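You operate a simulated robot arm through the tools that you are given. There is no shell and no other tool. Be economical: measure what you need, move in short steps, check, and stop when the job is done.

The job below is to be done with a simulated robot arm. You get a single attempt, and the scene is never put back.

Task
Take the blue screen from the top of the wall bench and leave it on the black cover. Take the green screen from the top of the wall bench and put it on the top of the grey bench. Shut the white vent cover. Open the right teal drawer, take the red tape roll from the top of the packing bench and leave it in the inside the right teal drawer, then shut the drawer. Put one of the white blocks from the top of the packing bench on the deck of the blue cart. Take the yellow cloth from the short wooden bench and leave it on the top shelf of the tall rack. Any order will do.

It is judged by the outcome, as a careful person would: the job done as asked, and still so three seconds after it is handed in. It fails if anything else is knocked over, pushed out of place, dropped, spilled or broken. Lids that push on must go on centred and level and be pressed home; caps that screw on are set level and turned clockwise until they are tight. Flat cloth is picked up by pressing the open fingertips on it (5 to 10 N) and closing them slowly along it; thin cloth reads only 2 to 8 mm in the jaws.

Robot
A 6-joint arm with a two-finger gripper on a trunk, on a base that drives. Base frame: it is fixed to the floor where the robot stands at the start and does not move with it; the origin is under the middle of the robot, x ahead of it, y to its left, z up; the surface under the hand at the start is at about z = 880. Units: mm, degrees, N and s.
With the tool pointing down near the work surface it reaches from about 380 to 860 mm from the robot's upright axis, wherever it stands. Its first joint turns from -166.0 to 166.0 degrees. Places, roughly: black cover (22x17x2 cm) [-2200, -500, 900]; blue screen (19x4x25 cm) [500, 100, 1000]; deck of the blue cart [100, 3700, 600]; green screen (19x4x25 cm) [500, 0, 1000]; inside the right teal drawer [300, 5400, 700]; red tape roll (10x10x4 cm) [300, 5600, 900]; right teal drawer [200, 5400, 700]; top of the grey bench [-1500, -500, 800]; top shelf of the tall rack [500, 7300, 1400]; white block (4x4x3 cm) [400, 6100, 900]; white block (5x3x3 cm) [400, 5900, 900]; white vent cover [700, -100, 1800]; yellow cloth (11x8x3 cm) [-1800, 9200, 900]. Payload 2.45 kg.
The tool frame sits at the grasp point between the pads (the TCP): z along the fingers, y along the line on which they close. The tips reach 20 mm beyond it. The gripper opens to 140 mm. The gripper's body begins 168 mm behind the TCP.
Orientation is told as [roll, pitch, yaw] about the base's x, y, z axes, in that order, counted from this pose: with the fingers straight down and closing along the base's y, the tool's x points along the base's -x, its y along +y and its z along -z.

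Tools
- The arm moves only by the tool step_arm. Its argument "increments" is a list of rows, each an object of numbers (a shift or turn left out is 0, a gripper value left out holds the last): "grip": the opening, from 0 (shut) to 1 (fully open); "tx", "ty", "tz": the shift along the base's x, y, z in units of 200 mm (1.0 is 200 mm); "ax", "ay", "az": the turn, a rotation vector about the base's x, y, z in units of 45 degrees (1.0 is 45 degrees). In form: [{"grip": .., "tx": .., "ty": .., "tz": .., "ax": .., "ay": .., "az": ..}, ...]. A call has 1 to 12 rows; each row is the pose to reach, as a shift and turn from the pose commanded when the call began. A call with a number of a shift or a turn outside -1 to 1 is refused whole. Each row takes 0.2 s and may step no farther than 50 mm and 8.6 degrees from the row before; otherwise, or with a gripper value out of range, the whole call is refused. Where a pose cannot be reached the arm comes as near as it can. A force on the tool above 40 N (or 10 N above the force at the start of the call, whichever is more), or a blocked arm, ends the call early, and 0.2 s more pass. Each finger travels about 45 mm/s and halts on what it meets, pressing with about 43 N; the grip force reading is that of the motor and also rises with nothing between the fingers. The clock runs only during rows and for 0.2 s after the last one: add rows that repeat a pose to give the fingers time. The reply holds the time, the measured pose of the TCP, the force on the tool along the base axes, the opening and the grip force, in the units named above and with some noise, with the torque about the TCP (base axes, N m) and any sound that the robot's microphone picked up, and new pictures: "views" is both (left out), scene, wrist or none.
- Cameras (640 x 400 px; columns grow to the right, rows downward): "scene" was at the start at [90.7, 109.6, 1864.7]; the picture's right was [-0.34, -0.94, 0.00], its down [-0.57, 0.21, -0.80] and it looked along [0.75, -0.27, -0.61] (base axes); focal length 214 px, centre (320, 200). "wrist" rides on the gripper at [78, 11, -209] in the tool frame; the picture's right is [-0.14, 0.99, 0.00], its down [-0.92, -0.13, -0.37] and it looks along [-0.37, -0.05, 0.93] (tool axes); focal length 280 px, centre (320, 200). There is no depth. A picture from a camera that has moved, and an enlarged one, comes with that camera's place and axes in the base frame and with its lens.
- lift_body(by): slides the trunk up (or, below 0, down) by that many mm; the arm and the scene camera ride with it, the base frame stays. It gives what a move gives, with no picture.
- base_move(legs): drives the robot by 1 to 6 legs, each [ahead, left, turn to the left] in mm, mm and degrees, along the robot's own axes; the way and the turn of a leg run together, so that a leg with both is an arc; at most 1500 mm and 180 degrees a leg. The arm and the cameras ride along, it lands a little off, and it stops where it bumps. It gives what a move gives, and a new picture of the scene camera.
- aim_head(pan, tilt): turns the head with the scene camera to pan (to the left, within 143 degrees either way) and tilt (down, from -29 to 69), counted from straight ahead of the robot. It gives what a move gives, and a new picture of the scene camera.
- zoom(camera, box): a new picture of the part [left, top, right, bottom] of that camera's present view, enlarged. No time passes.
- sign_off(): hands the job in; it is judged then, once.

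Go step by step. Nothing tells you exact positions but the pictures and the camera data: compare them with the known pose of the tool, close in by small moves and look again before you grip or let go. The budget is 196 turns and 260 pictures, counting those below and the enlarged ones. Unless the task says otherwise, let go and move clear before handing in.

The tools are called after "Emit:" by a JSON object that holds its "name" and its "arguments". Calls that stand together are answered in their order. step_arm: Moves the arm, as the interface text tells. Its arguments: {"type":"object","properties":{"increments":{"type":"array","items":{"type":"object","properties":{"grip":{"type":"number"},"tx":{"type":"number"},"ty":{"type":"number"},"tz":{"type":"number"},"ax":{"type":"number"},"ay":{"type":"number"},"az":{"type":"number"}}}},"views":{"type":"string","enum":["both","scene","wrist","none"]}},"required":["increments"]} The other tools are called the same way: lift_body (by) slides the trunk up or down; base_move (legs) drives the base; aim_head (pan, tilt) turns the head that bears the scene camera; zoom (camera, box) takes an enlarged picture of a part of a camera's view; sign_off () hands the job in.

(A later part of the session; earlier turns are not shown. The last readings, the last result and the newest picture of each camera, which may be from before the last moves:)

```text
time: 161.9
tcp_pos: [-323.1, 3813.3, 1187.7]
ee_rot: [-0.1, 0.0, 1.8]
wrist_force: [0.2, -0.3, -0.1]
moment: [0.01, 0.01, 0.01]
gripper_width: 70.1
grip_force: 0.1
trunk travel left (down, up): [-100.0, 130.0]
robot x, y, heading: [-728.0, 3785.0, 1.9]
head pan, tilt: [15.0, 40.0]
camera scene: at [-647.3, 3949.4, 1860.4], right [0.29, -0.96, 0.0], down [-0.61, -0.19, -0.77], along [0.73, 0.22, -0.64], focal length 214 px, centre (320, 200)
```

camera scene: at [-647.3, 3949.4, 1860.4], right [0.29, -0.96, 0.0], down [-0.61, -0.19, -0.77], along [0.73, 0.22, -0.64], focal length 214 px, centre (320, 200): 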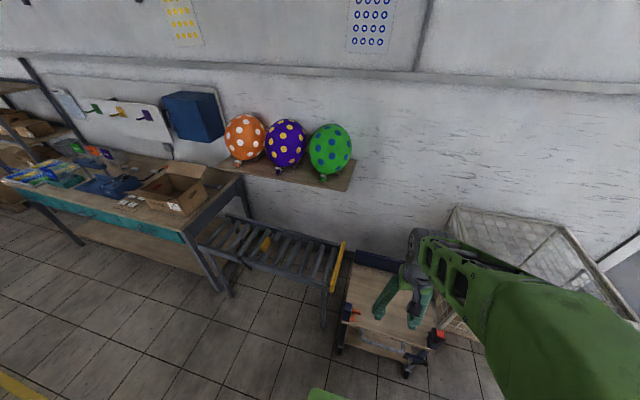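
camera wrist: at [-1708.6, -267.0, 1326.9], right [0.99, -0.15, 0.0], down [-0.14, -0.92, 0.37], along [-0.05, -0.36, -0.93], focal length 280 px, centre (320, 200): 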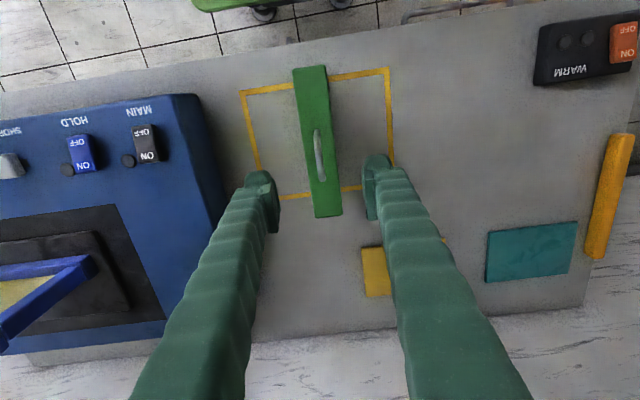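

The cart's wooden deck is near [14, 3770]; past a roller conveyor is the packing bench with a teal apron. I move on in front of the drawers.

Emit:
{"name": "base_move", "arguments": {"legs": [[0, 1500, -1.9], [0, 130, 0]]}}

Emit:
{"name": "aim_head", "arguments": {"pan": 0, "tilt": 45}}

```text
time: 176.6
tcp_pos: [-340.1, 5432.0, 1187.7]
ee_rot: [0.1, 0.0, -0.4]
wrist_force: [0.3, -0.3, 0.0]
moment: [-0.02, 0.03, -0.01]
gripper_width: 70.1
grip_force: 0.1
trunk travel left (down, up): [-100.0, 130.0]
robot x, y, heading: [-753.5, 5421.0, -0.4]
head pan, tilt: [15.0, 40.0]
camera scene: at [-658.2, 5581.2, 1860.3], right [0.25, -0.97, 0.0], down [-0.62, -0.16, -0.77], along [0.74, 0.19, -0.64], focal length 214 px, centre (320, 200)
```

scene: 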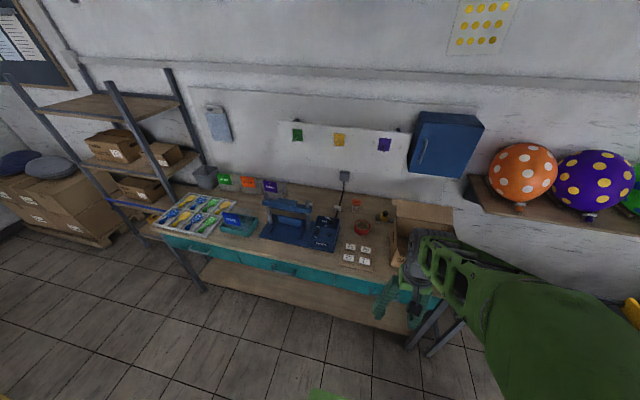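

```text
time: 177.4
tcp_pos: [-339.3, 5432.0, 1187.4]
ee_rot: [0.0, 0.0, -0.5]
wrist_force: [0.3, -0.3, 0.7]
moment: [-0.02, 0.01, 0.01]
gripper_width: 70.0
grip_force: 0.1
trunk travel left (down, up): [-100.0, 130.0]
robot x, y, heading: [-747.8, 5420.1, -0.3]
head pan, tilt: [0.0, 45.0]
camera scene: at [-659.2, 5558.6, 1853.1], right [-0.01, -1.0, 0.0], down [-0.71, 0.0, -0.71], along [0.71, 0.0, -0.71], focal length 214 px, centre (320, 200)
```

scene: 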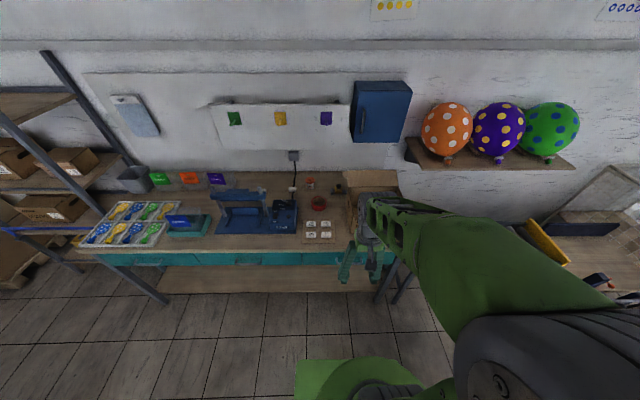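

Emit:
{"name": "zoom", "arguments": {"camera": "scene", "box": [230, 170, 390, 300]}}

Emit:
{"name": "zoom", "arguments": {"camera": "scene", "box": [70, 160, 250, 300]}}

```text
3.08 times, centred on (310, 235) of scene
camera zoom: at [-659.2, 5558.6, 1853.1], right [-0.01, -1.0, 0.0], down [-0.71, 0.0, -0.71], along [0.71, 0.0, -0.71], focal length 660 px, centre (351, 92)
```

zoom: 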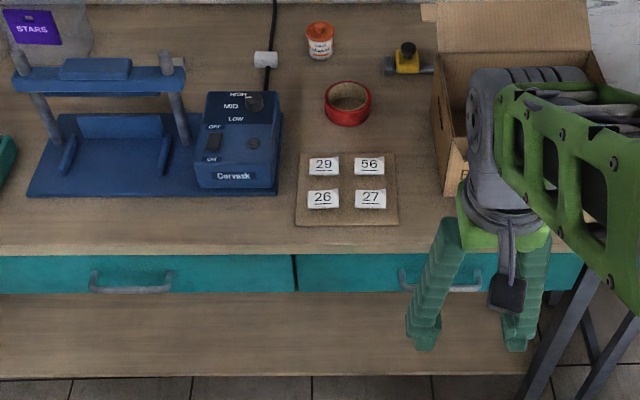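

```text
2.86 times, centred on (160, 230) of scene
camera zoom: at [-659.2, 5558.6, 1853.1], right [-0.01, -1.0, 0.0], down [-0.71, 0.0, -0.71], along [0.71, 0.0, -0.71], focal length 613 px, centre (777, 114)
```

zoom: 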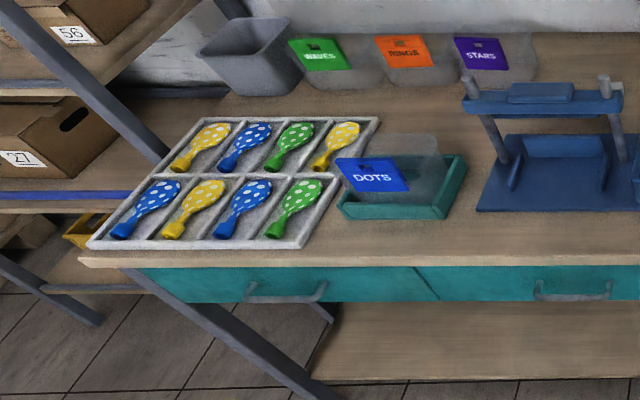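

The right drawer's handle is near [−70, 5393, 735], and the red tape near [282, 5565]. The white blocks are not obvious; I shift left to look behind the sealer and see the drawer without the arm in the way.

Emit:
{"name": "base_move", "arguments": {"legs": [[0, 420, 0.4]]}}

Emit:
{"name": "zoom", "arguments": {"camera": "scene", "box": [260, 160, 420, 260]}}

Emit:
{"name": "zoom", "arguments": {"camera": "scene", "box": [340, 160, 560, 300]}}

```text
time: 181.6
tcp_pos: [-336.5, 5847.1, 1187.3]
ee_rot: [-0.1, 0.0, -0.6]
wrist_force: [0.0, -0.3, 0.1]
moment: [-0.02, 0.0, -0.02]
gripper_width: 70.0
grip_force: 0.1
trunk travel left (down, up): [-100.0, 130.0]
robot x, y, heading: [-749.7, 5834.0, -0.5]
head pan, tilt: [0.0, 45.0]
camera scene: at [-655.8, 5974.1, 1853.1], right [-0.01, -1.0, 0.0], down [-0.71, 0.01, -0.71], along [0.71, -0.01, -0.71], focal length 214 px, centre (320, 200)
```

scene: 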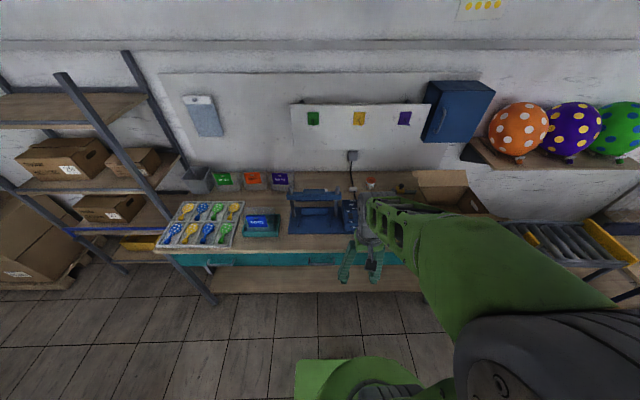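

```text
4.00 times, centred on (340, 210) of scene
camera zoom: at [-655.8, 5974.1, 1853.1], right [-0.01, -1.0, 0.0], down [-0.71, 0.01, -0.71], along [0.71, -0.01, -0.71], focal length 858 px, centre (240, 160)
```

zoom: 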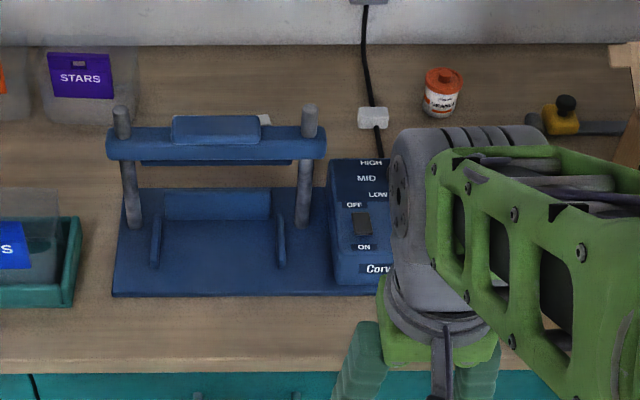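

```text
2.86 times, centred on (450, 230) of scene
camera zoom: at [-655.8, 5974.1, 1853.1], right [-0.01, -1.0, 0.0], down [-0.71, 0.01, -0.71], along [0.71, -0.01, -0.71], focal length 613 px, centre (-51, 114)
```

zoom: 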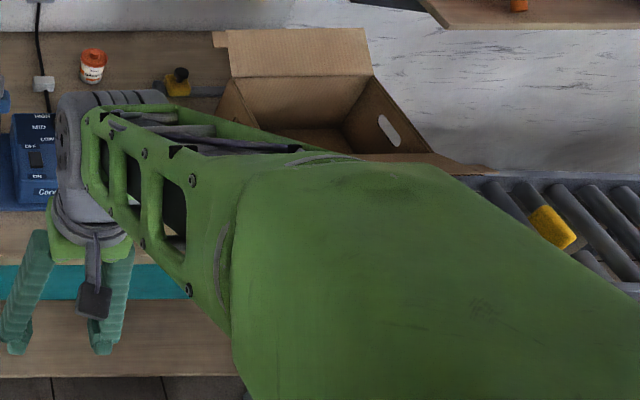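

One white block peeks out behind the sealer bar around [404, 5918]. First the drawer: I return in front of it and turn the fingers to close along x.

Emit:
{"name": "base_move", "arguments": {"legs": [[0, -440, 0.5]]}}

Emit:
{"name": "step_arm", "arguments": {"increments": [{"az": 0.17, "tx": 0.1}, {"az": 0.34, "tx": 0.2}, {"az": 0.51, "tx": 0.3}, {"az": 0.68, "tx": 0.4}, {"az": 0.84, "tx": 0.5}, {"az": 1.0, "tx": 0.6}], "views": "none"}}

Emit:
{"name": "step_arm", "arguments": {"increments": [{"az": 0.17, "tz": -0.1}, {"az": 0.34, "tz": -0.2}, {"az": 0.51, "tz": -0.3}, {"az": 0.68, "tz": -0.4}, {"az": 0.84, "tz": -0.5}, {"az": 1.01, "tz": -0.6}], "views": "both"}}

```text
time: 186.0
tcp_pos: [-337.6, 5408.2, 1187.2]
ee_rot: [0.0, 0.0, 0.2]
wrist_force: [-0.1, 0.2, 0.6]
moment: [-0.03, 0.02, 0.01]
gripper_width: 70.2
grip_force: 0.1
trunk travel left (down, up): [-100.0, 130.0]
robot x, y, heading: [-749.1, 5393.3, 0.3]
head pan, tilt: [0.0, 45.0]
camera scene: at [-658.4, 5530.9, 1853.1], right [0.0, -1.0, 0.0], down [-0.71, 0.0, -0.71], along [0.71, 0.0, -0.71], focal length 214 px, centre (320, 200)
```

scene: 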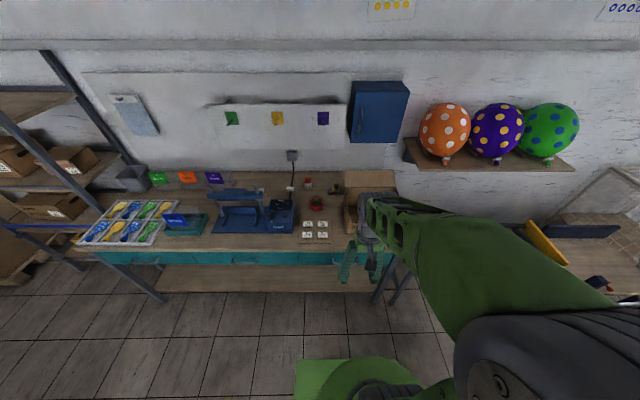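

```text
time: 187.4
tcp_pos: [-219.0, 5407.7, 1187.3]
ee_rot: [0.0, 0.1, 45.4]
wrist_force: [0.6, -0.6, 0.2]
moment: [0.02, 0.04, -0.01]
gripper_width: 69.8
grip_force: 0.0
trunk travel left (down, up): [-100.0, 130.0]
robot x, y, heading: [-746.4, 5391.5, 0.3]
head pan, tilt: [0.0, 45.0]
```

```text
refused: 1.01 is not a number from -1 to 1
```

Emit:
{"name": "step_arm", "arguments": {"increments": [{"az": 0.17, "tz": -0.1}, {"az": 0.34, "tz": -0.2}, {"az": 0.51, "tz": -0.3}, {"az": 0.68, "tz": -0.4}, {"az": 0.84, "tz": -0.5}, {"az": 1.0, "tz": -0.6}], "views": "both"}}

Emit:
{"name": "zoom", "arguments": {"camera": "scene", "box": [290, 180, 430, 300]}}

```text
time: 188.8
tcp_pos: [-216.8, 5408.1, 1067.2]
ee_rot: [0.1, 0.0, 90.4]
wrist_force: [0.0, -0.3, 0.3]
moment: [-0.01, 0.01, 0.01]
gripper_width: 70.0
grip_force: 0.0
trunk travel left (down, up): [-100.0, 130.0]
robot x, y, heading: [-747.3, 5389.8, 0.2]
head pan, tilt: [0.0, 45.0]
camera scene: at [-658.0, 5531.2, 1853.1], right [0.0, -1.0, 0.0], down [-0.71, 0.0, -0.71], along [0.71, 0.0, -0.71], focal length 214 px, centre (320, 200)
camera wrist: at [-226.7, 5330.0, 1275.1], right [-0.99, 0.13, 0.0], down [0.12, 0.92, 0.37], along [0.05, 0.36, -0.93], focal length 280 px, centre (320, 200)
```

scene: 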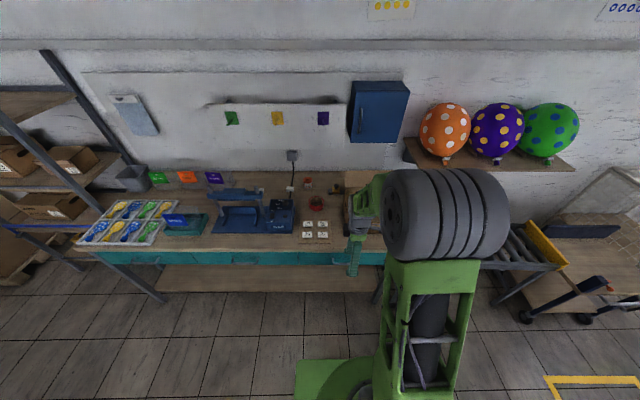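
wrist: 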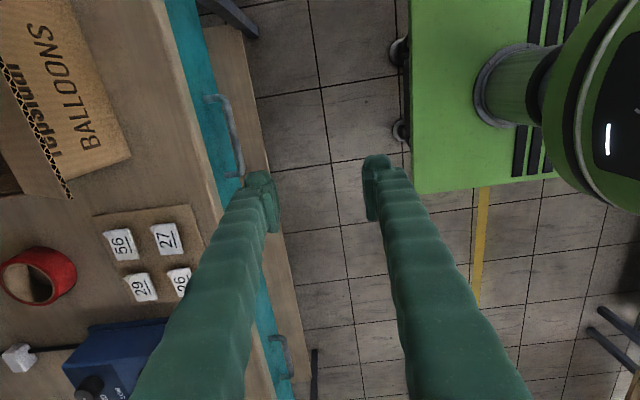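

```text
3.33 times, centred on (360, 240) of scene
camera zoom: at [-658.0, 5531.2, 1853.1], right [0.0, -1.0, 0.0], down [-0.71, 0.0, -0.71], along [0.71, 0.0, -0.71], focal length 715 px, centre (187, 67)
```

zoom: 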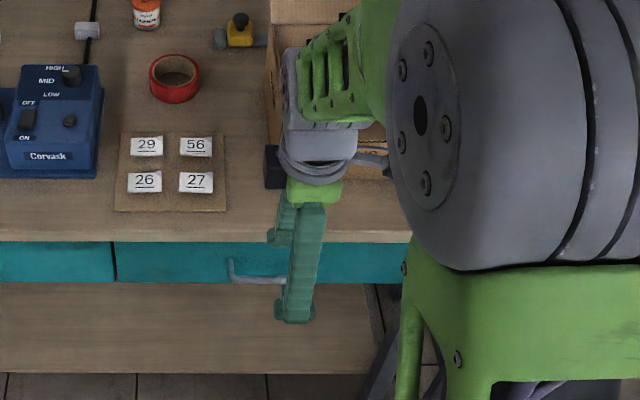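

From both views the handle bar is at about x −62, z 765, y 5320–5456, slightly under the bench's overhang. So I'll approach at a slant from the front: tilt the tool forward.

Emit:
{"name": "step_arm", "arguments": {"increments": [{"ay": -0.17, "tz": -0.1, "tx": -0.05}, {"ay": -0.34, "tz": -0.2, "tx": -0.1}, {"ay": -0.51, "tz": -0.3, "tx": -0.15, "ty": -0.05}, {"ay": -0.68, "tz": -0.4, "tx": -0.15, "ty": -0.1}, {"ay": -0.84, "tz": -0.5, "tx": -0.15, "ty": -0.1}, {"ay": -1.0, "tz": -0.6, "tx": -0.15, "ty": -0.1}], "views": "wrist"}}

Emit:
{"name": "step_arm", "arguments": {"increments": [{"ay": -0.15, "tz": -0.15}, {"ay": -0.3, "tz": -0.3}, {"ay": -0.36, "tz": -0.5, "grip": 0.4}], "views": "both"}}

```text
time: 190.2
tcp_pos: [-180.4, 5387.0, 918.6]
ee_rot: [-44.9, 0.1, 90.1]
wrist_force: [1.2, -0.1, -0.1]
moment: [0.03, 0.03, 0.02]
gripper_width: 69.9
grip_force: 0.0
out of reach, approached as far as the arm can: row 4, 5, 6
trunk travel left (down, up): [-100.0, 130.0]
robot x, y, heading: [-745.5, 5389.1, 0.6]
head pan, tilt: [0.0, 45.0]
camera wrist: at [-334.4, 5308.3, 1058.1], right [-0.7, 0.13, -0.7], down [-0.17, 0.92, 0.35], along [0.69, 0.36, -0.62], focal length 280 px, centre (320, 200)
```

wrist: 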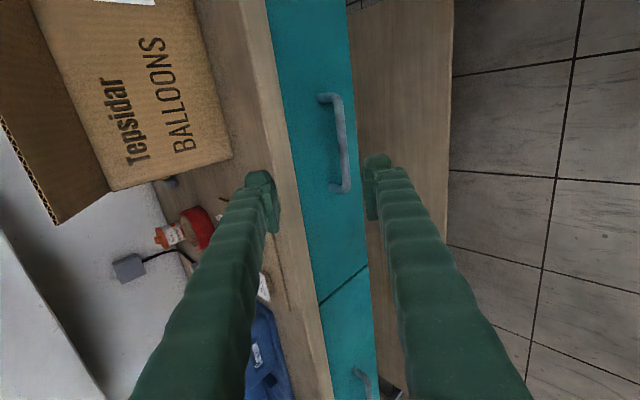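

```text
time: 191.0
tcp_pos: [-180.0, 5385.6, 818.9]
ee_rot: [-61.2, 0.0, 90.0]
wrist_force: [-0.2, -0.7, 0.6]
moment: [0.02, 0.04, 0.0]
gripper_width: 56.0
grip_force: 0.1
trunk travel left (down, up): [-100.0, 130.0]
robot x, y, heading: [-747.7, 5393.5, 0.4]
head pan, tilt: [0.0, 45.0]
camera scene: at [-658.8, 5531.2, 1853.1], right [0.0, -1.0, 0.0], down [-0.71, 0.0, -0.71], along [0.71, 0.0, -0.71], focal length 214 px, centre (320, 200)
camera wrist: at [-367.6, 5307.2, 910.1], right [-0.48, 0.14, -0.87], down [-0.26, 0.92, 0.29], along [0.84, 0.36, -0.4], focal length 280 px, centre (320, 200)
```

scene: 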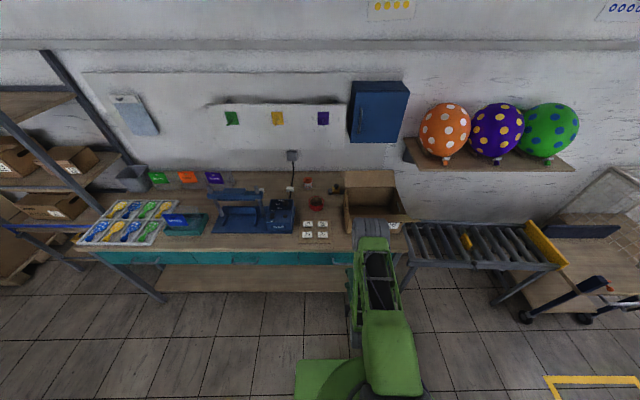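
wrist: 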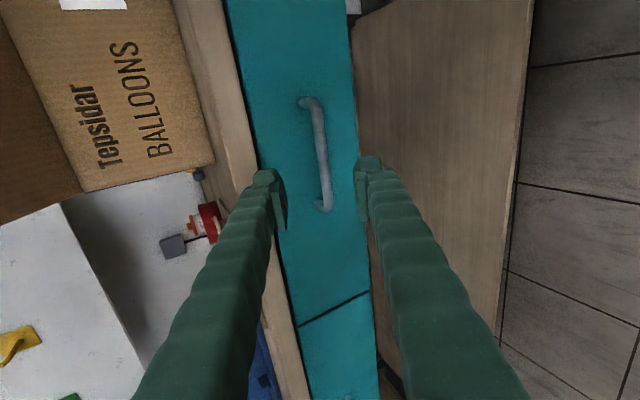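

Bar refined to about [−60, 5382, 750]. I advance along the tool axis so the fingers straddle it, then look.

Emit:
{"name": "step_arm", "arguments": {"increments": [{"tx": 0.2, "tz": -0.115}, {"tx": 0.4, "tz": -0.23}, {"tx": 0.54, "tz": -0.32}], "views": "wrist"}}

```text
time: 191.8
tcp_pos: [-71.9, 5383.9, 755.2]
ee_rot: [-61.2, 0.1, 90.0]
wrist_force: [1.0, 0.2, 0.2]
moment: [0.05, -0.01, 0.03]
gripper_width: 55.9
grip_force: 0.0
trunk travel left (down, up): [-100.0, 130.0]
robot x, y, heading: [-745.5, 5387.0, 0.4]
head pan, tilt: [0.0, 45.0]
camera wrist: at [-258.9, 5307.1, 845.8], right [-0.48, 0.13, -0.87], down [-0.26, 0.92, 0.29], along [0.84, 0.36, -0.41], focal length 280 px, centre (320, 200)
```

wrist: 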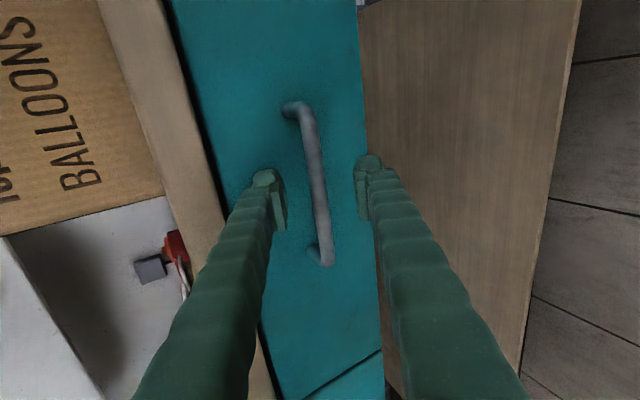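

Emit:
{"name": "step_arm", "arguments": {"increments": [{"tx": 0.04, "tz": -0.02}, {"tx": 0.04, "tz": -0.02, "grip": 0.25}, {"tx": 0.04, "tz": -0.02, "grip": 0.1}, {"tx": 0.04, "tz": -0.02, "grip": 0.05}, {"tx": 0.04, "tz": -0.02, "grip": 0.05}, {"tx": 0.04, "tz": -0.02, "grip": 0.05}], "views": "wrist"}}

```text
time: 193.2
tcp_pos: [-64.6, 5384.3, 752.3]
ee_rot: [-61.3, 0.1, 90.0]
wrist_force: [0.2, 1.2, 4.6]
moment: [0.76, -0.04, -0.42]
gripper_width: 10.6
grip_force: 37.5
trunk travel left (down, up): [-100.0, 130.0]
robot x, y, heading: [-746.9, 5391.2, 0.5]
head pan, tilt: [0.0, 45.0]
camera wrist: at [-251.7, 5307.4, 842.3], right [-0.48, 0.14, -0.87], down [-0.26, 0.92, 0.29], along [0.84, 0.36, -0.4], focal length 280 px, centre (320, 200)
```

wrist: 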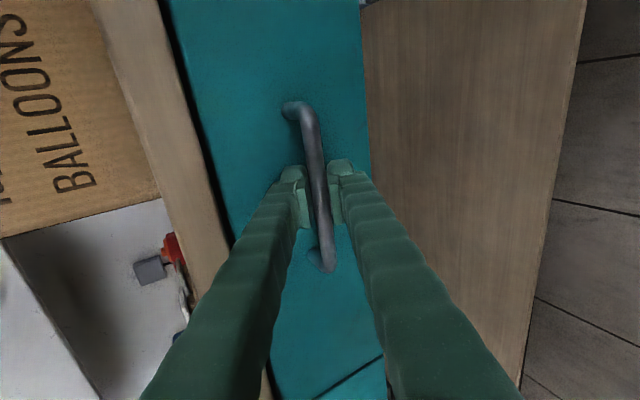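

Handle gripped. Pull the drawer straight out (−x).

Emit:
{"name": "step_arm", "arguments": {"increments": [{"tx": -0.1}, {"tx": -0.25}, {"tx": -0.4}, {"tx": -0.55}, {"tx": -0.7}, {"tx": -0.85}, {"tx": -1.0}], "views": "both"}}

```text
time: 194.6
tcp_pos: [-219.0, 5384.9, 751.2]
ee_rot: [-61.5, 0.2, 89.9]
wrist_force: [0.1, -1.0, -15.8]
moment: [0.54, 0.03, -0.4]
gripper_width: 10.3
grip_force: 37.2
trunk travel left (down, up): [-100.0, 130.0]
robot x, y, heading: [-749.3, 5394.6, 0.2]
head pan, tilt: [0.0, 45.0]
stopped in row 7: the force on the tool passed its limit at 68 N (the readings are from after the stop); the commanded pose is now the measured one
camera scene: at [-658.9, 5531.0, 1852.9], right [0.0, -1.0, 0.0], down [-0.71, 0.0, -0.71], along [0.71, 0.0, -0.71], focal length 214 px, centre (320, 200)
camera wrist: at [-406.6, 5307.6, 841.3], right [-0.47, 0.13, -0.87], down [-0.26, 0.92, 0.29], along [0.84, 0.36, -0.4], focal length 280 px, centre (320, 200)
```

scene: 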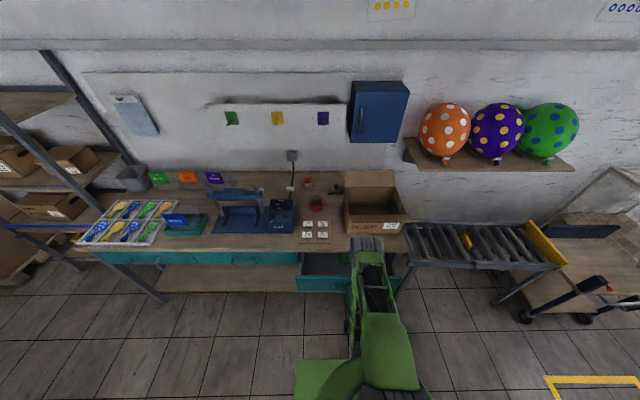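
wrist: 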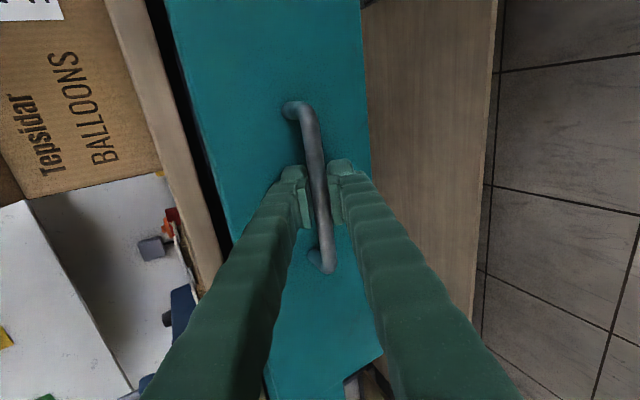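

The drawer is open at its stop (~155 mm). I release the handle, back off and turn the tool down again.

Emit:
{"name": "step_arm", "arguments": {"increments": [{"grip": 0.15}, {"grip": 0.3}, {"grip": 0.4}, {"grip": 0.4, "tx": -0.15, "tz": 0.085}, {"grip": 0.4, "tx": -0.3, "tz": 0.17}, {"grip": 0.4, "tx": -0.35, "tz": 0.35}, {"grip": 0.4, "tx": -0.35, "tz": 0.55}, {"grip": 0.4, "tx": -0.35, "tz": 0.75}, {"grip": 0.4, "tx": -0.35, "tz": 0.95}], "views": "none"}}

Emit:
{"name": "step_arm", "arguments": {"increments": [{"ay": 0.17, "tz": 0.15}, {"ay": 0.34, "tz": 0.3}, {"ay": 0.51, "tz": 0.4}, {"ay": 0.68, "tz": 0.5}, {"ay": 0.84, "tz": 0.6}, {"ay": 1.0, "tz": 0.7}], "views": "none"}}

Emit:
{"name": "step_arm", "arguments": {"increments": [{"ay": 0.17}, {"ay": 0.36, "tx": 0.1}, {"ay": 0.36, "az": -0.15, "tx": 0.2}, {"ay": 0.36, "tx": 0.3, "az": -0.3}], "views": "scene"}}

```text
time: 196.0
tcp_pos: [-194.1, 5380.8, 818.2]
ee_rot: [-72.5, 0.9, 90.1]
wrist_force: [0.5, 0.8, -0.1]
moment: [-0.01, -0.01, -0.01]
gripper_width: 55.7
grip_force: 0.0
out of reach, approached as far as the arm can: row 6
trunk travel left (down, up): [-100.0, 130.0]
robot x, y, heading: [-748.6, 5392.4, -0.1]
head pan, tilt: [0.0, 45.0]
stopped in row 6: the arm was blocked; the commanded pose is now the measured one
```

```text
time: 197.4
tcp_pos: [-195.5, 5381.3, 958.7]
ee_rot: [-27.4, 0.7, 90.7]
wrist_force: [-0.1, 0.1, 0.4]
moment: [-0.02, -0.01, 0.01]
gripper_width: 56.2
grip_force: 0.0
out of reach, approached as far as the arm can: row 3, 4
trunk travel left (down, up): [-100.0, 130.0]
robot x, y, heading: [-746.2, 5388.2, 0.2]
head pan, tilt: [0.0, 45.0]
```

```text
time: 198.4
tcp_pos: [-135.7, 5379.5, 959.3]
ee_rot: [-11.5, 2.2, 77.4]
wrist_force: [-1.2, -0.3, 0.5]
moment: [-0.01, -0.01, -0.01]
gripper_width: 56.0
grip_force: 0.1
trunk travel left (down, up): [-100.0, 130.0]
robot x, y, heading: [-750.9, 5390.7, 0.2]
head pan, tilt: [0.0, 45.0]
camera scene: at [-658.5, 5531.4, 1853.0], right [0.0, -1.0, 0.0], down [-0.71, 0.0, -0.71], along [0.71, 0.0, -0.71], focal length 214 px, centre (320, 200)
```

scene: 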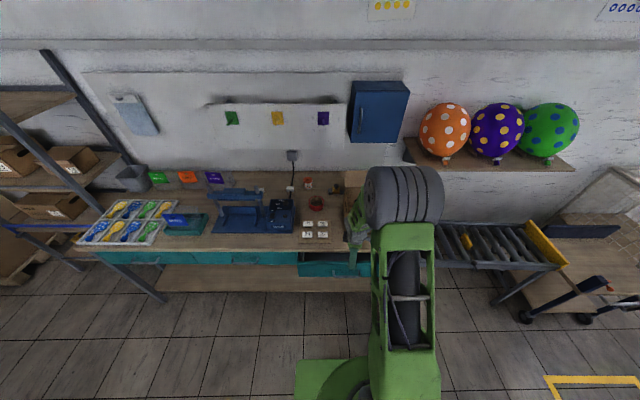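

Raise, level, and turn the fingers back to close along y for the tape roll.

Emit:
{"name": "step_arm", "arguments": {"increments": [{"ay": 0.12, "ax": 0.03, "tz": 0.2}, {"ay": 0.25, "ax": 0.06, "tz": 0.4}, {"ay": 0.25, "ax": 0.06, "tz": 0.6, "az": -0.15}, {"ay": 0.25, "ax": 0.06, "tz": 0.75, "az": -0.3}], "views": "none"}}

Emit:
{"name": "step_arm", "arguments": {"increments": [{"az": -0.17, "ty": 0.15}, {"az": -0.34, "ty": 0.35}, {"az": -0.51, "ty": 0.55, "grip": 0.6}, {"az": -0.68, "ty": 0.7, "grip": 0.75}, {"az": -0.84, "ty": 0.7, "tx": 0.1, "grip": 0.9}, {"az": -1.0, "ty": 0.7, "tx": 0.2, "grip": 1.0}], "views": "wrist"}}

```text
time: 199.4
tcp_pos: [-137.3, 5382.2, 1107.5]
ee_rot: [0.1, 3.4, 64.5]
wrist_force: [-1.0, 0.4, -0.1]
moment: [0.0, 0.01, 0.01]
gripper_width: 56.0
grip_force: 0.0
trunk travel left (down, up): [-100.0, 130.0]
robot x, y, heading: [-751.1, 5391.0, 0.1]
head pan, tilt: [0.0, 45.0]
```

```text
time: 200.8
tcp_pos: [-95.0, 5522.5, 1106.0]
ee_rot: [0.1, 3.4, 19.4]
wrist_force: [-0.9, 0.0, -0.1]
moment: [0.0, 0.0, -0.02]
gripper_width: 139.8
grip_force: 0.6
trunk travel left (down, up): [-100.0, 130.0]
robot x, y, heading: [-749.4, 5393.3, 0.4]
head pan, tilt: [0.0, 45.0]
camera wrist: at [-159.4, 5509.6, 1319.0], right [-0.2, 0.98, -0.01], down [0.93, 0.19, 0.31], along [0.31, 0.06, -0.95], focal length 280 px, centre (320, 200)
```

wrist: 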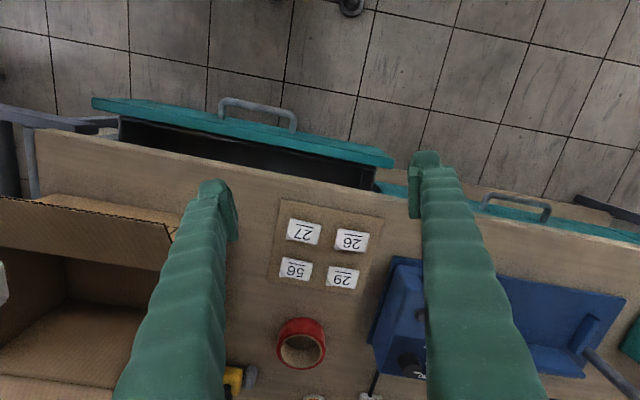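

The tape is at about [281, 5562], out of reach from here. I drive closer (the drawer is well above the base plate) and level the tool.

Emit:
{"name": "base_move", "arguments": {"legs": [[230, 100, 0]]}}

Emit:
{"name": "step_arm", "arguments": {"increments": [{"az": -0.15, "ay": -0.03, "tx": 0.15}, {"az": -0.3, "ay": -0.06, "tx": 0.35}, {"az": -0.43, "ay": -0.075, "tx": 0.55}, {"az": -0.43, "ay": -0.075, "tx": 0.55, "ty": -0.1}], "views": "both"}}

```text
time: 202.6
tcp_pos: [134.7, 5622.4, 1106.4]
ee_rot: [0.0, 3.3, 19.4]
wrist_force: [-0.2, -0.3, -1.2]
moment: [-0.04, 0.03, 0.0]
gripper_width: 140.1
grip_force: 0.0
trunk travel left (down, up): [-100.0, 130.0]
robot x, y, heading: [-519.2, 5487.1, 0.4]
head pan, tilt: [0.0, 45.0]
camera scene: at [-427.6, 5631.9, 1853.0], right [0.0, -1.0, 0.0], down [-0.71, 0.0, -0.71], along [0.71, 0.0, -0.71], focal length 214 px, centre (320, 200)
```

scene: 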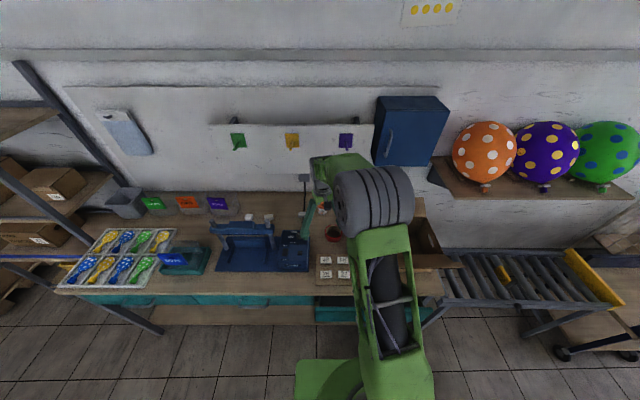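

```text
time: 203.6
tcp_pos: [242.5, 5600.8, 1107.3]
ee_rot: [-0.4, 0.0, -0.1]
wrist_force: [-0.1, 0.4, 0.1]
moment: [0.03, 0.01, 0.01]
gripper_width: 139.9
grip_force: 0.1
trunk travel left (down, up): [-100.0, 130.0]
robot x, y, heading: [-520.0, 5491.0, 0.3]
head pan, tilt: [0.0, 45.0]
camera scene: at [-429.2, 5630.7, 1853.3], right [0.0, -1.0, 0.0], down [-0.71, 0.0, -0.71], along [0.71, 0.0, -0.71], focal length 214 px, centre (320, 200)
camera wrist: at [165.6, 5613.9, 1315.9], right [0.14, 0.99, -0.01], down [0.92, -0.13, 0.37], along [0.36, -0.06, -0.93], focal length 280 px, centre (320, 200)
```

scene: 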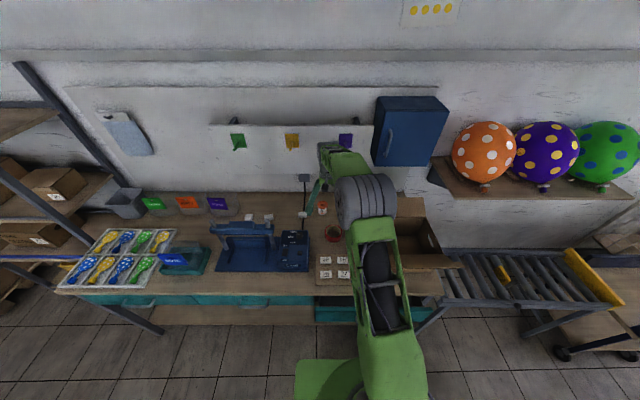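
wrist: 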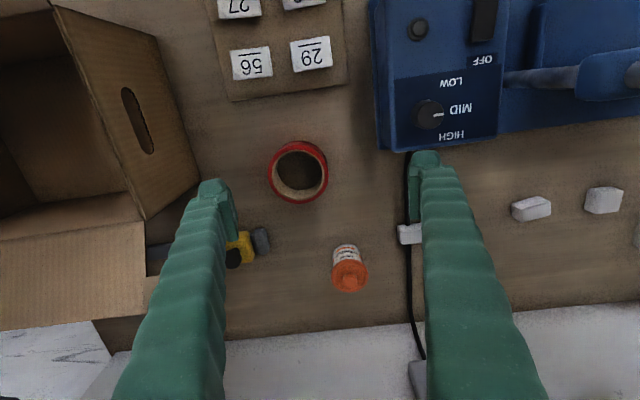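

From here I see both white blocks clearly, at about [402, 5939] and [400, 6055], and the tape at [280, 5560]. I descend over the tape, keeping off the carton flap.

Emit:
{"name": "step_arm", "arguments": {"increments": [{"tx": 0.1, "ty": -0.1, "grip": 0.9, "ax": 0.009}, {"tx": 0.185, "ty": -0.2, "grip": 0.87, "ax": 0.009}, {"tx": 0.185, "ty": -0.2, "tz": -0.2, "ax": 0.009}, {"tx": 0.185, "ty": -0.2, "tz": -0.4, "ax": 0.009}, {"tx": 0.185, "ty": -0.2, "tz": -0.6, "ax": 0.009}], "views": "wrist"}}

```text
time: 204.8
tcp_pos: [280.6, 5560.7, 985.9]
ee_rot: [0.0, 0.2, 0.1]
wrist_force: [0.5, 1.0, 0.2]
moment: [0.03, 0.02, -0.02]
gripper_width: 121.9
grip_force: 0.1
trunk travel left (down, up): [-100.0, 130.0]
robot x, y, heading: [-518.9, 5492.2, 0.2]
head pan, tilt: [0.0, 45.0]
camera wrist: at [203.3, 5572.0, 1194.8], right [0.14, 0.99, 0.0], down [0.92, -0.13, 0.37], along [0.36, -0.05, -0.93], focal length 280 px, centre (320, 200)
```

wrist: 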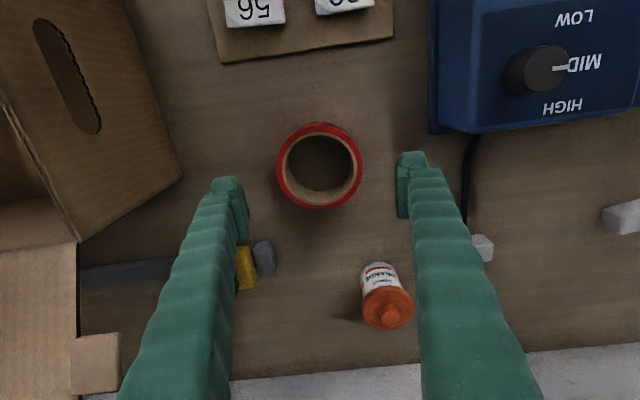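

Emit:
{"name": "step_arm", "arguments": {"increments": [{"tz": -0.2}, {"tz": -0.4}, {"tz": -0.46}], "views": "wrist"}}

```text
time: 205.6
tcp_pos: [280.5, 5560.4, 894.9]
ee_rot: [-0.1, 0.1, 0.1]
wrist_force: [0.3, -0.5, -0.2]
moment: [0.0, -0.02, 0.0]
gripper_width: 121.9
grip_force: 0.1
trunk travel left (down, up): [-100.0, 130.0]
robot x, y, heading: [-517.8, 5492.3, 0.5]
head pan, tilt: [0.0, 45.0]
camera wrist: at [202.9, 5572.2, 1103.5], right [0.14, 0.99, 0.0], down [0.92, -0.13, 0.37], along [0.36, -0.05, -0.93], focal length 280 px, centre (320, 200)
```

wrist: 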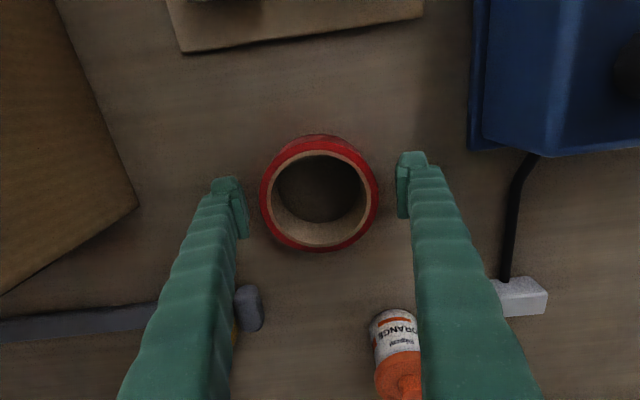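

Tape's top seems near z 870, bench near 835. I descend stepwise with force checks.

Emit:
{"name": "step_arm", "arguments": {"increments": [{"tz": -0.08}, {"tz": -0.14}], "views": "wrist"}}

Emit:
{"name": "step_arm", "arguments": {"increments": [{"tz": -0.02}, {"tz": -0.04}], "views": "none"}}

```text
time: 206.4
tcp_pos: [280.6, 5562.2, 874.3]
ee_rot: [0.1, -0.3, 0.1]
wrist_force: [-10.7, -0.7, 18.0]
moment: [0.18, 0.24, 0.1]
gripper_width: 122.3
grip_force: 0.3
trunk travel left (down, up): [-100.0, 130.0]
robot x, y, heading: [-519.6, 5490.4, 0.4]
head pan, tilt: [0.0, 45.0]
stopped in row 2: the force on the tool passed its limit at 42 N (the readings are from after the stop); the commanded pose is now the measured one
camera wrist: at [202.3, 5572.5, 1081.4], right [0.14, 0.99, 0.0], down [0.92, -0.13, 0.37], along [0.37, -0.05, -0.93], focal length 280 px, centre (320, 200)
```

wrist: 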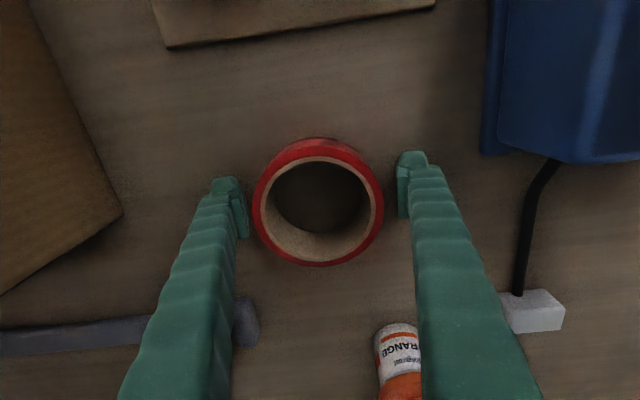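

```text
time: 206.8
tcp_pos: [280.3, 5561.3, 873.5]
ee_rot: [0.0, -0.4, 0.1]
wrist_force: [-13.9, -0.3, 20.8]
moment: [0.14, 0.35, 0.07]
gripper_width: 121.8
grip_force: 0.4
trunk travel left (down, up): [-100.0, 130.0]
robot x, y, heading: [-519.1, 5491.5, 0.3]
head pan, tilt: [0.0, 45.0]
stopped in row 1: the force on the tool passed its limit at 44 N (the readings are from after the stop); the commanded pose is now the measured one
```

The tips touch the bench (z≈854). I raise 5 mm and close on the roll.

Emit:
{"name": "step_arm", "arguments": {"increments": [{"tz": 0.03}, {"tz": 0.03, "grip": 0.8}, {"tz": 0.03, "grip": 0.72}, {"tz": 0.03, "grip": 0.66}, {"tz": 0.03, "grip": 0.62}, {"tz": 0.03, "grip": 0.62}], "views": "wrist"}}

```text
time: 208.2
tcp_pos: [283.1, 5562.1, 875.4]
ee_rot: [0.0, -0.4, 0.1]
wrist_force: [1.9, 1.3, 2.0]
moment: [0.07, 0.03, -0.02]
gripper_width: 100.9
grip_force: 43.4
trunk travel left (down, up): [-100.0, 130.0]
robot x, y, heading: [-517.4, 5492.8, 0.2]
head pan, tilt: [0.0, 45.0]
camera wrist: at [205.2, 5572.6, 1084.0], right [0.14, 0.99, 0.0], down [0.92, -0.13, 0.37], along [0.37, -0.05, -0.93], focal length 280 px, centre (320, 200)
```

wrist: 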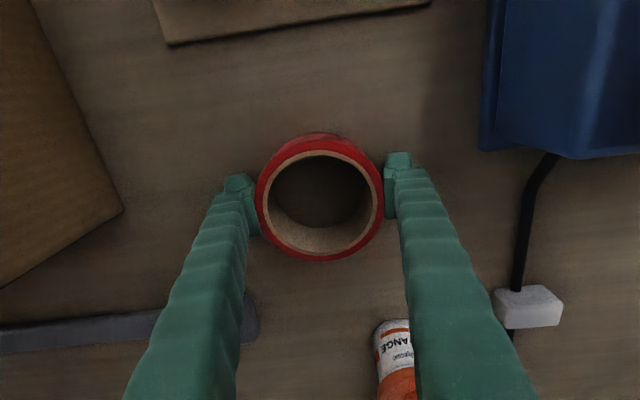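

Roll gripped (101 mm). Lift, then back off to stand in front of the drawer.

Emit:
{"name": "step_arm", "arguments": {"increments": [{"tz": 0.2}, {"tz": 0.4}, {"tz": 0.6}, {"tz": 0.8}, {"tz": 0.8, "tx": -0.25}, {"tz": 0.8, "tx": -0.5}, {"tz": 0.8, "tx": -0.75}, {"tz": 0.8, "tx": -0.95}], "views": "none"}}

Emit:
{"name": "base_move", "arguments": {"legs": [[-210, -100, 0]]}}

Emit:
{"name": "step_arm", "arguments": {"increments": [{"ty": -0.15}, {"ty": -0.3}], "views": "wrist"}}

```text
time: 210.0
tcp_pos: [92.9, 5562.5, 1035.9]
ee_rot: [0.1, -0.4, -0.1]
wrist_force: [-0.8, 0.0, -0.4]
moment: [-0.01, -0.02, -0.01]
gripper_width: 100.8
grip_force: 43.3
trunk travel left (down, up): [-100.0, 130.0]
robot x, y, heading: [-517.1, 5488.9, 0.2]
head pan, tilt: [0.0, 45.0]
```

```text
time: 211.8
tcp_pos: [-113.0, 5459.1, 1035.3]
ee_rot: [-0.1, -0.4, -0.1]
wrist_force: [0.0, -0.5, 0.0]
moment: [0.01, -0.05, 0.0]
gripper_width: 100.6
grip_force: 43.3
trunk travel left (down, up): [-100.0, 130.0]
robot x, y, heading: [-725.1, 5388.8, 0.3]
head pan, tilt: [0.0, 45.0]
camera scene: at [-637.3, 5530.7, 1853.2], right [0.0, -1.0, 0.0], down [-0.71, 0.0, -0.71], along [0.71, 0.0, -0.71], focal length 214 px, centre (320, 200)
```

scene: 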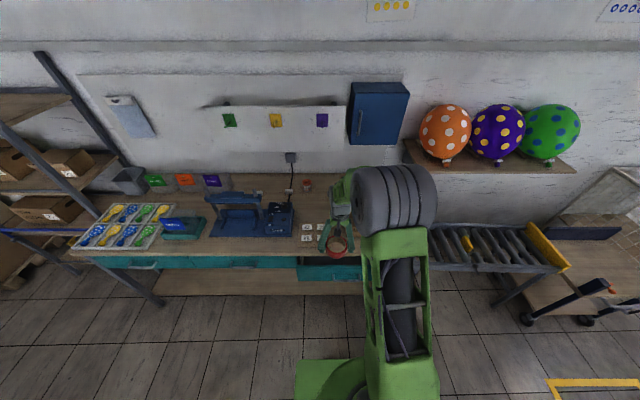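

```text
time: 212.4
tcp_pos: [-112.0, 5397.9, 1035.4]
ee_rot: [-0.1, -0.5, -0.1]
wrist_force: [-1.3, -0.4, -1.0]
moment: [0.03, -0.02, -0.02]
gripper_width: 100.4
grip_force: 42.9
trunk travel left (down, up): [-100.0, 130.0]
robot x, y, heading: [-727.1, 5390.0, 0.0]
head pan, tilt: [0.0, 45.0]
camera wrist: at [-191.0, 5409.7, 1243.6], right [0.14, 0.99, 0.0], down [0.92, -0.13, 0.37], along [0.37, -0.05, -0.93], focal length 280 px, centre (320, 200)
```

wrist: 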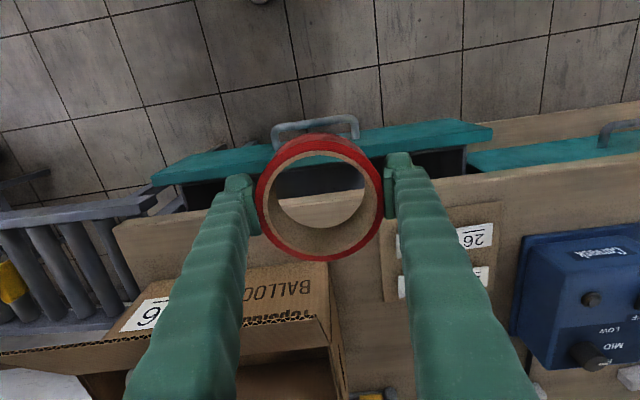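

The drawer got pushed partly in again (handle now near x −130, from my earlier withdrawal), leaving too little room. I'll set the roll down on the free front strip of the bench before the sealer, reopen the drawer properly, then come back.

Emit:
{"name": "base_move", "arguments": {"legs": [[0, 370, 0]]}}

Emit:
{"name": "step_arm", "arguments": {"increments": [{"tx": 0.2}, {"tx": 0.4}, {"tx": 0.5}], "views": "wrist"}}

```text
time: 216.1
tcp_pos: [-111.6, 5762.3, 1036.0]
ee_rot: [0.1, -0.5, -0.3]
wrist_force: [-0.5, 0.0, -1.3]
moment: [-0.02, 0.01, -0.01]
gripper_width: 100.1
grip_force: 43.4
trunk travel left (down, up): [-100.0, 130.0]
robot x, y, heading: [-723.1, 5756.4, -0.2]
head pan, tilt: [0.0, 45.0]
camera scene: at [-635.8, 5895.6, 1853.1], right [0.0, -1.0, 0.0], down [-0.71, 0.0, -0.71], along [0.71, 0.0, -0.71], focal length 214 px, centre (320, 200)
```

scene: 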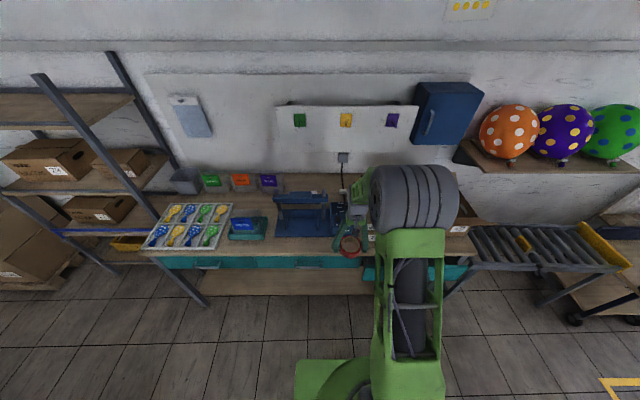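

```text
time: 216.9
tcp_pos: [-12.2, 5762.1, 1035.0]
ee_rot: [0.0, -0.2, -0.2]
wrist_force: [-0.7, -0.5, -0.9]
moment: [0.0, -0.02, -0.01]
gripper_width: 100.1
grip_force: 43.2
trunk travel left (down, up): [-100.0, 130.0]
robot x, y, heading: [-723.4, 5758.9, -0.2]
head pan, tilt: [0.0, 45.0]
camera wrist: at [-91.0, 5774.2, 1243.0], right [0.14, 0.99, 0.0], down [0.92, -0.13, 0.37], along [0.37, -0.05, -0.93], focal length 280 px, centre (320, 200)
```

wrist: 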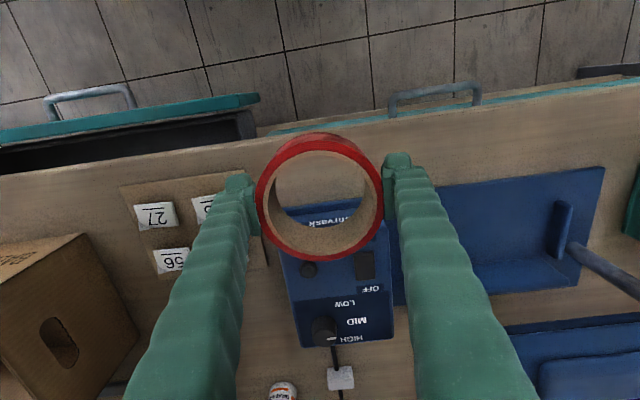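

Emit:
{"name": "step_arm", "arguments": {"increments": [{"tx": 0.1, "ty": 0.05, "tz": -0.1}, {"tx": 0.11, "ty": 0.08, "tz": -0.3}, {"tx": 0.11, "ty": 0.08, "tz": -0.5}, {"tx": 0.11, "ty": 0.08, "tz": -0.65}, {"tx": 0.11, "ty": 0.08, "tz": -0.73}], "views": "wrist"}}

```text
time: 218.1
tcp_pos: [9.8, 5777.6, 888.7]
ee_rot: [0.0, -0.3, -0.2]
wrist_force: [0.0, 0.4, -0.8]
moment: [-0.02, 0.02, 0.01]
gripper_width: 99.9
grip_force: 43.1
trunk travel left (down, up): [-100.0, 130.0]
robot x, y, heading: [-728.7, 5754.3, -0.2]
head pan, tilt: [0.0, 45.0]
camera wrist: at [-68.4, 5789.8, 1096.7], right [0.14, 0.99, 0.0], down [0.92, -0.13, 0.37], along [0.37, -0.05, -0.93], focal length 280 px, centre (320, 200)
```

wrist: 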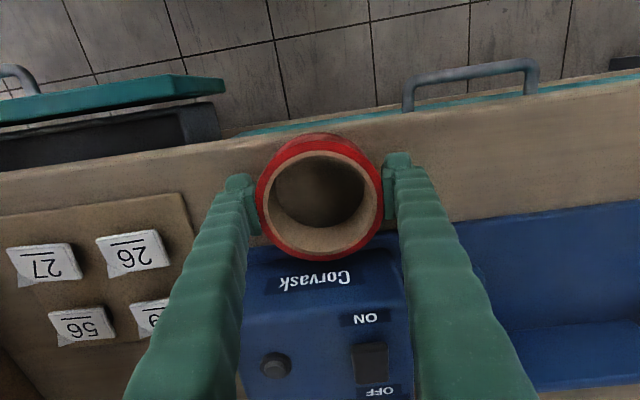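

The control box's front is close; I shift left to in front of the low sealer base plate instead.

Emit:
{"name": "step_arm", "arguments": {"increments": [{"tz": 0.1}, {"tz": 0.1, "ty": 0.2}, {"tz": 0.1, "ty": 0.4}, {"tz": 0.1, "ty": 0.55}, {"tz": -0.03, "ty": 0.55}], "views": "wrist"}}

```text
time: 219.3
tcp_pos: [10.1, 5888.5, 885.2]
ee_rot: [0.0, -0.5, -0.3]
wrist_force: [-0.3, -0.7, -0.1]
moment: [0.0, 0.01, -0.03]
gripper_width: 100.0
grip_force: 43.1
trunk travel left (down, up): [-100.0, 130.0]
robot x, y, heading: [-727.9, 5756.3, -0.3]
head pan, tilt: [0.0, 45.0]
camera wrist: at [-69.3, 5900.0, 1093.1], right [0.14, 0.99, 0.0], down [0.92, -0.13, 0.37], along [0.37, -0.05, -0.93], focal length 280 px, centre (320, 200)
```

wrist: 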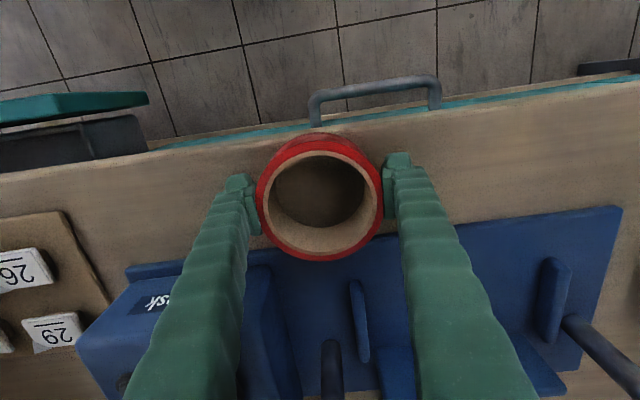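

Emit:
{"name": "step_arm", "arguments": {"increments": [{"tx": -0.02, "tz": -0.02}, {"tx": -0.02, "tz": -0.035}, {"tx": -0.02, "tz": -0.05}], "views": "none"}}

Emit:
{"name": "step_arm", "arguments": {"increments": [{"tz": -0.01}, {"tz": -0.02}], "views": "none"}}

```text
time: 220.1
tcp_pos: [4.5, 5888.2, 876.2]
ee_rot: [0.0, -0.5, -0.2]
wrist_force: [-3.3, -1.1, 21.1]
moment: [0.02, 0.85, 0.2]
gripper_width: 99.9
grip_force: 42.7
trunk travel left (down, up): [-100.0, 130.0]
robot x, y, heading: [-729.9, 5759.5, -0.2]
head pan, tilt: [0.0, 45.0]
```

```text
time: 220.6
tcp_pos: [8.6, 5888.1, 877.5]
ee_rot: [0.0, -0.9, -0.1]
wrist_force: [0.0, 0.6, 16.9]
moment: [-0.16, 0.69, 0.06]
gripper_width: 99.8
grip_force: 43.1
trunk travel left (down, up): [-100.0, 130.0]
robot x, y, heading: [-728.7, 5755.0, -0.2]
head pan, tilt: [0.0, 45.0]
stopped in row 2: the force on the tool passed its limit at 43 N (the readings are from after the stop); the commanded pose is now the measured one
```

Contact at the same height as at pick-up, so it's on the bench. Release and lift away.

Emit:
{"name": "step_arm", "arguments": {"increments": [{"grip": 0.76}, {"grip": 0.82}, {"grip": 0.87}, {"grip": 0.87}, {"tz": 0.2}, {"tz": 0.4}, {"tz": 0.6}, {"tz": 0.8}], "views": "wrist"}}

```text
time: 222.4
tcp_pos: [5.2, 5890.4, 1038.7]
ee_rot: [0.0, -0.6, -0.2]
wrist_force: [0.0, 0.5, -0.1]
moment: [0.0, -0.07, 0.0]
gripper_width: 121.7
grip_force: 0.0
trunk travel left (down, up): [-100.0, 130.0]
robot x, y, heading: [-727.0, 5755.3, -0.1]
head pan, tilt: [0.0, 45.0]
camera wrist: at [-73.7, 5901.1, 1245.6], right [0.14, 0.99, 0.0], down [0.92, -0.13, 0.38], along [0.37, -0.05, -0.93], focal length 280 px, centre (320, 200)
```

wrist: 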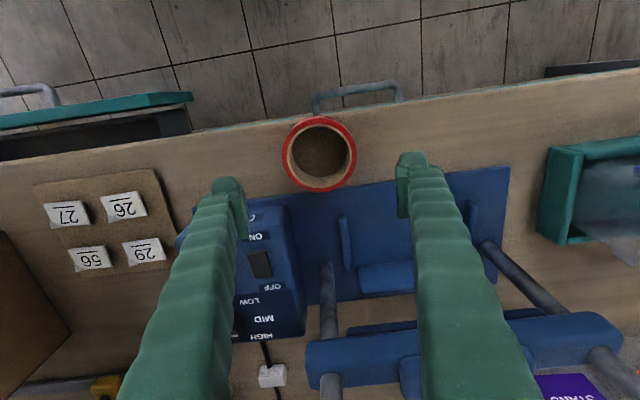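

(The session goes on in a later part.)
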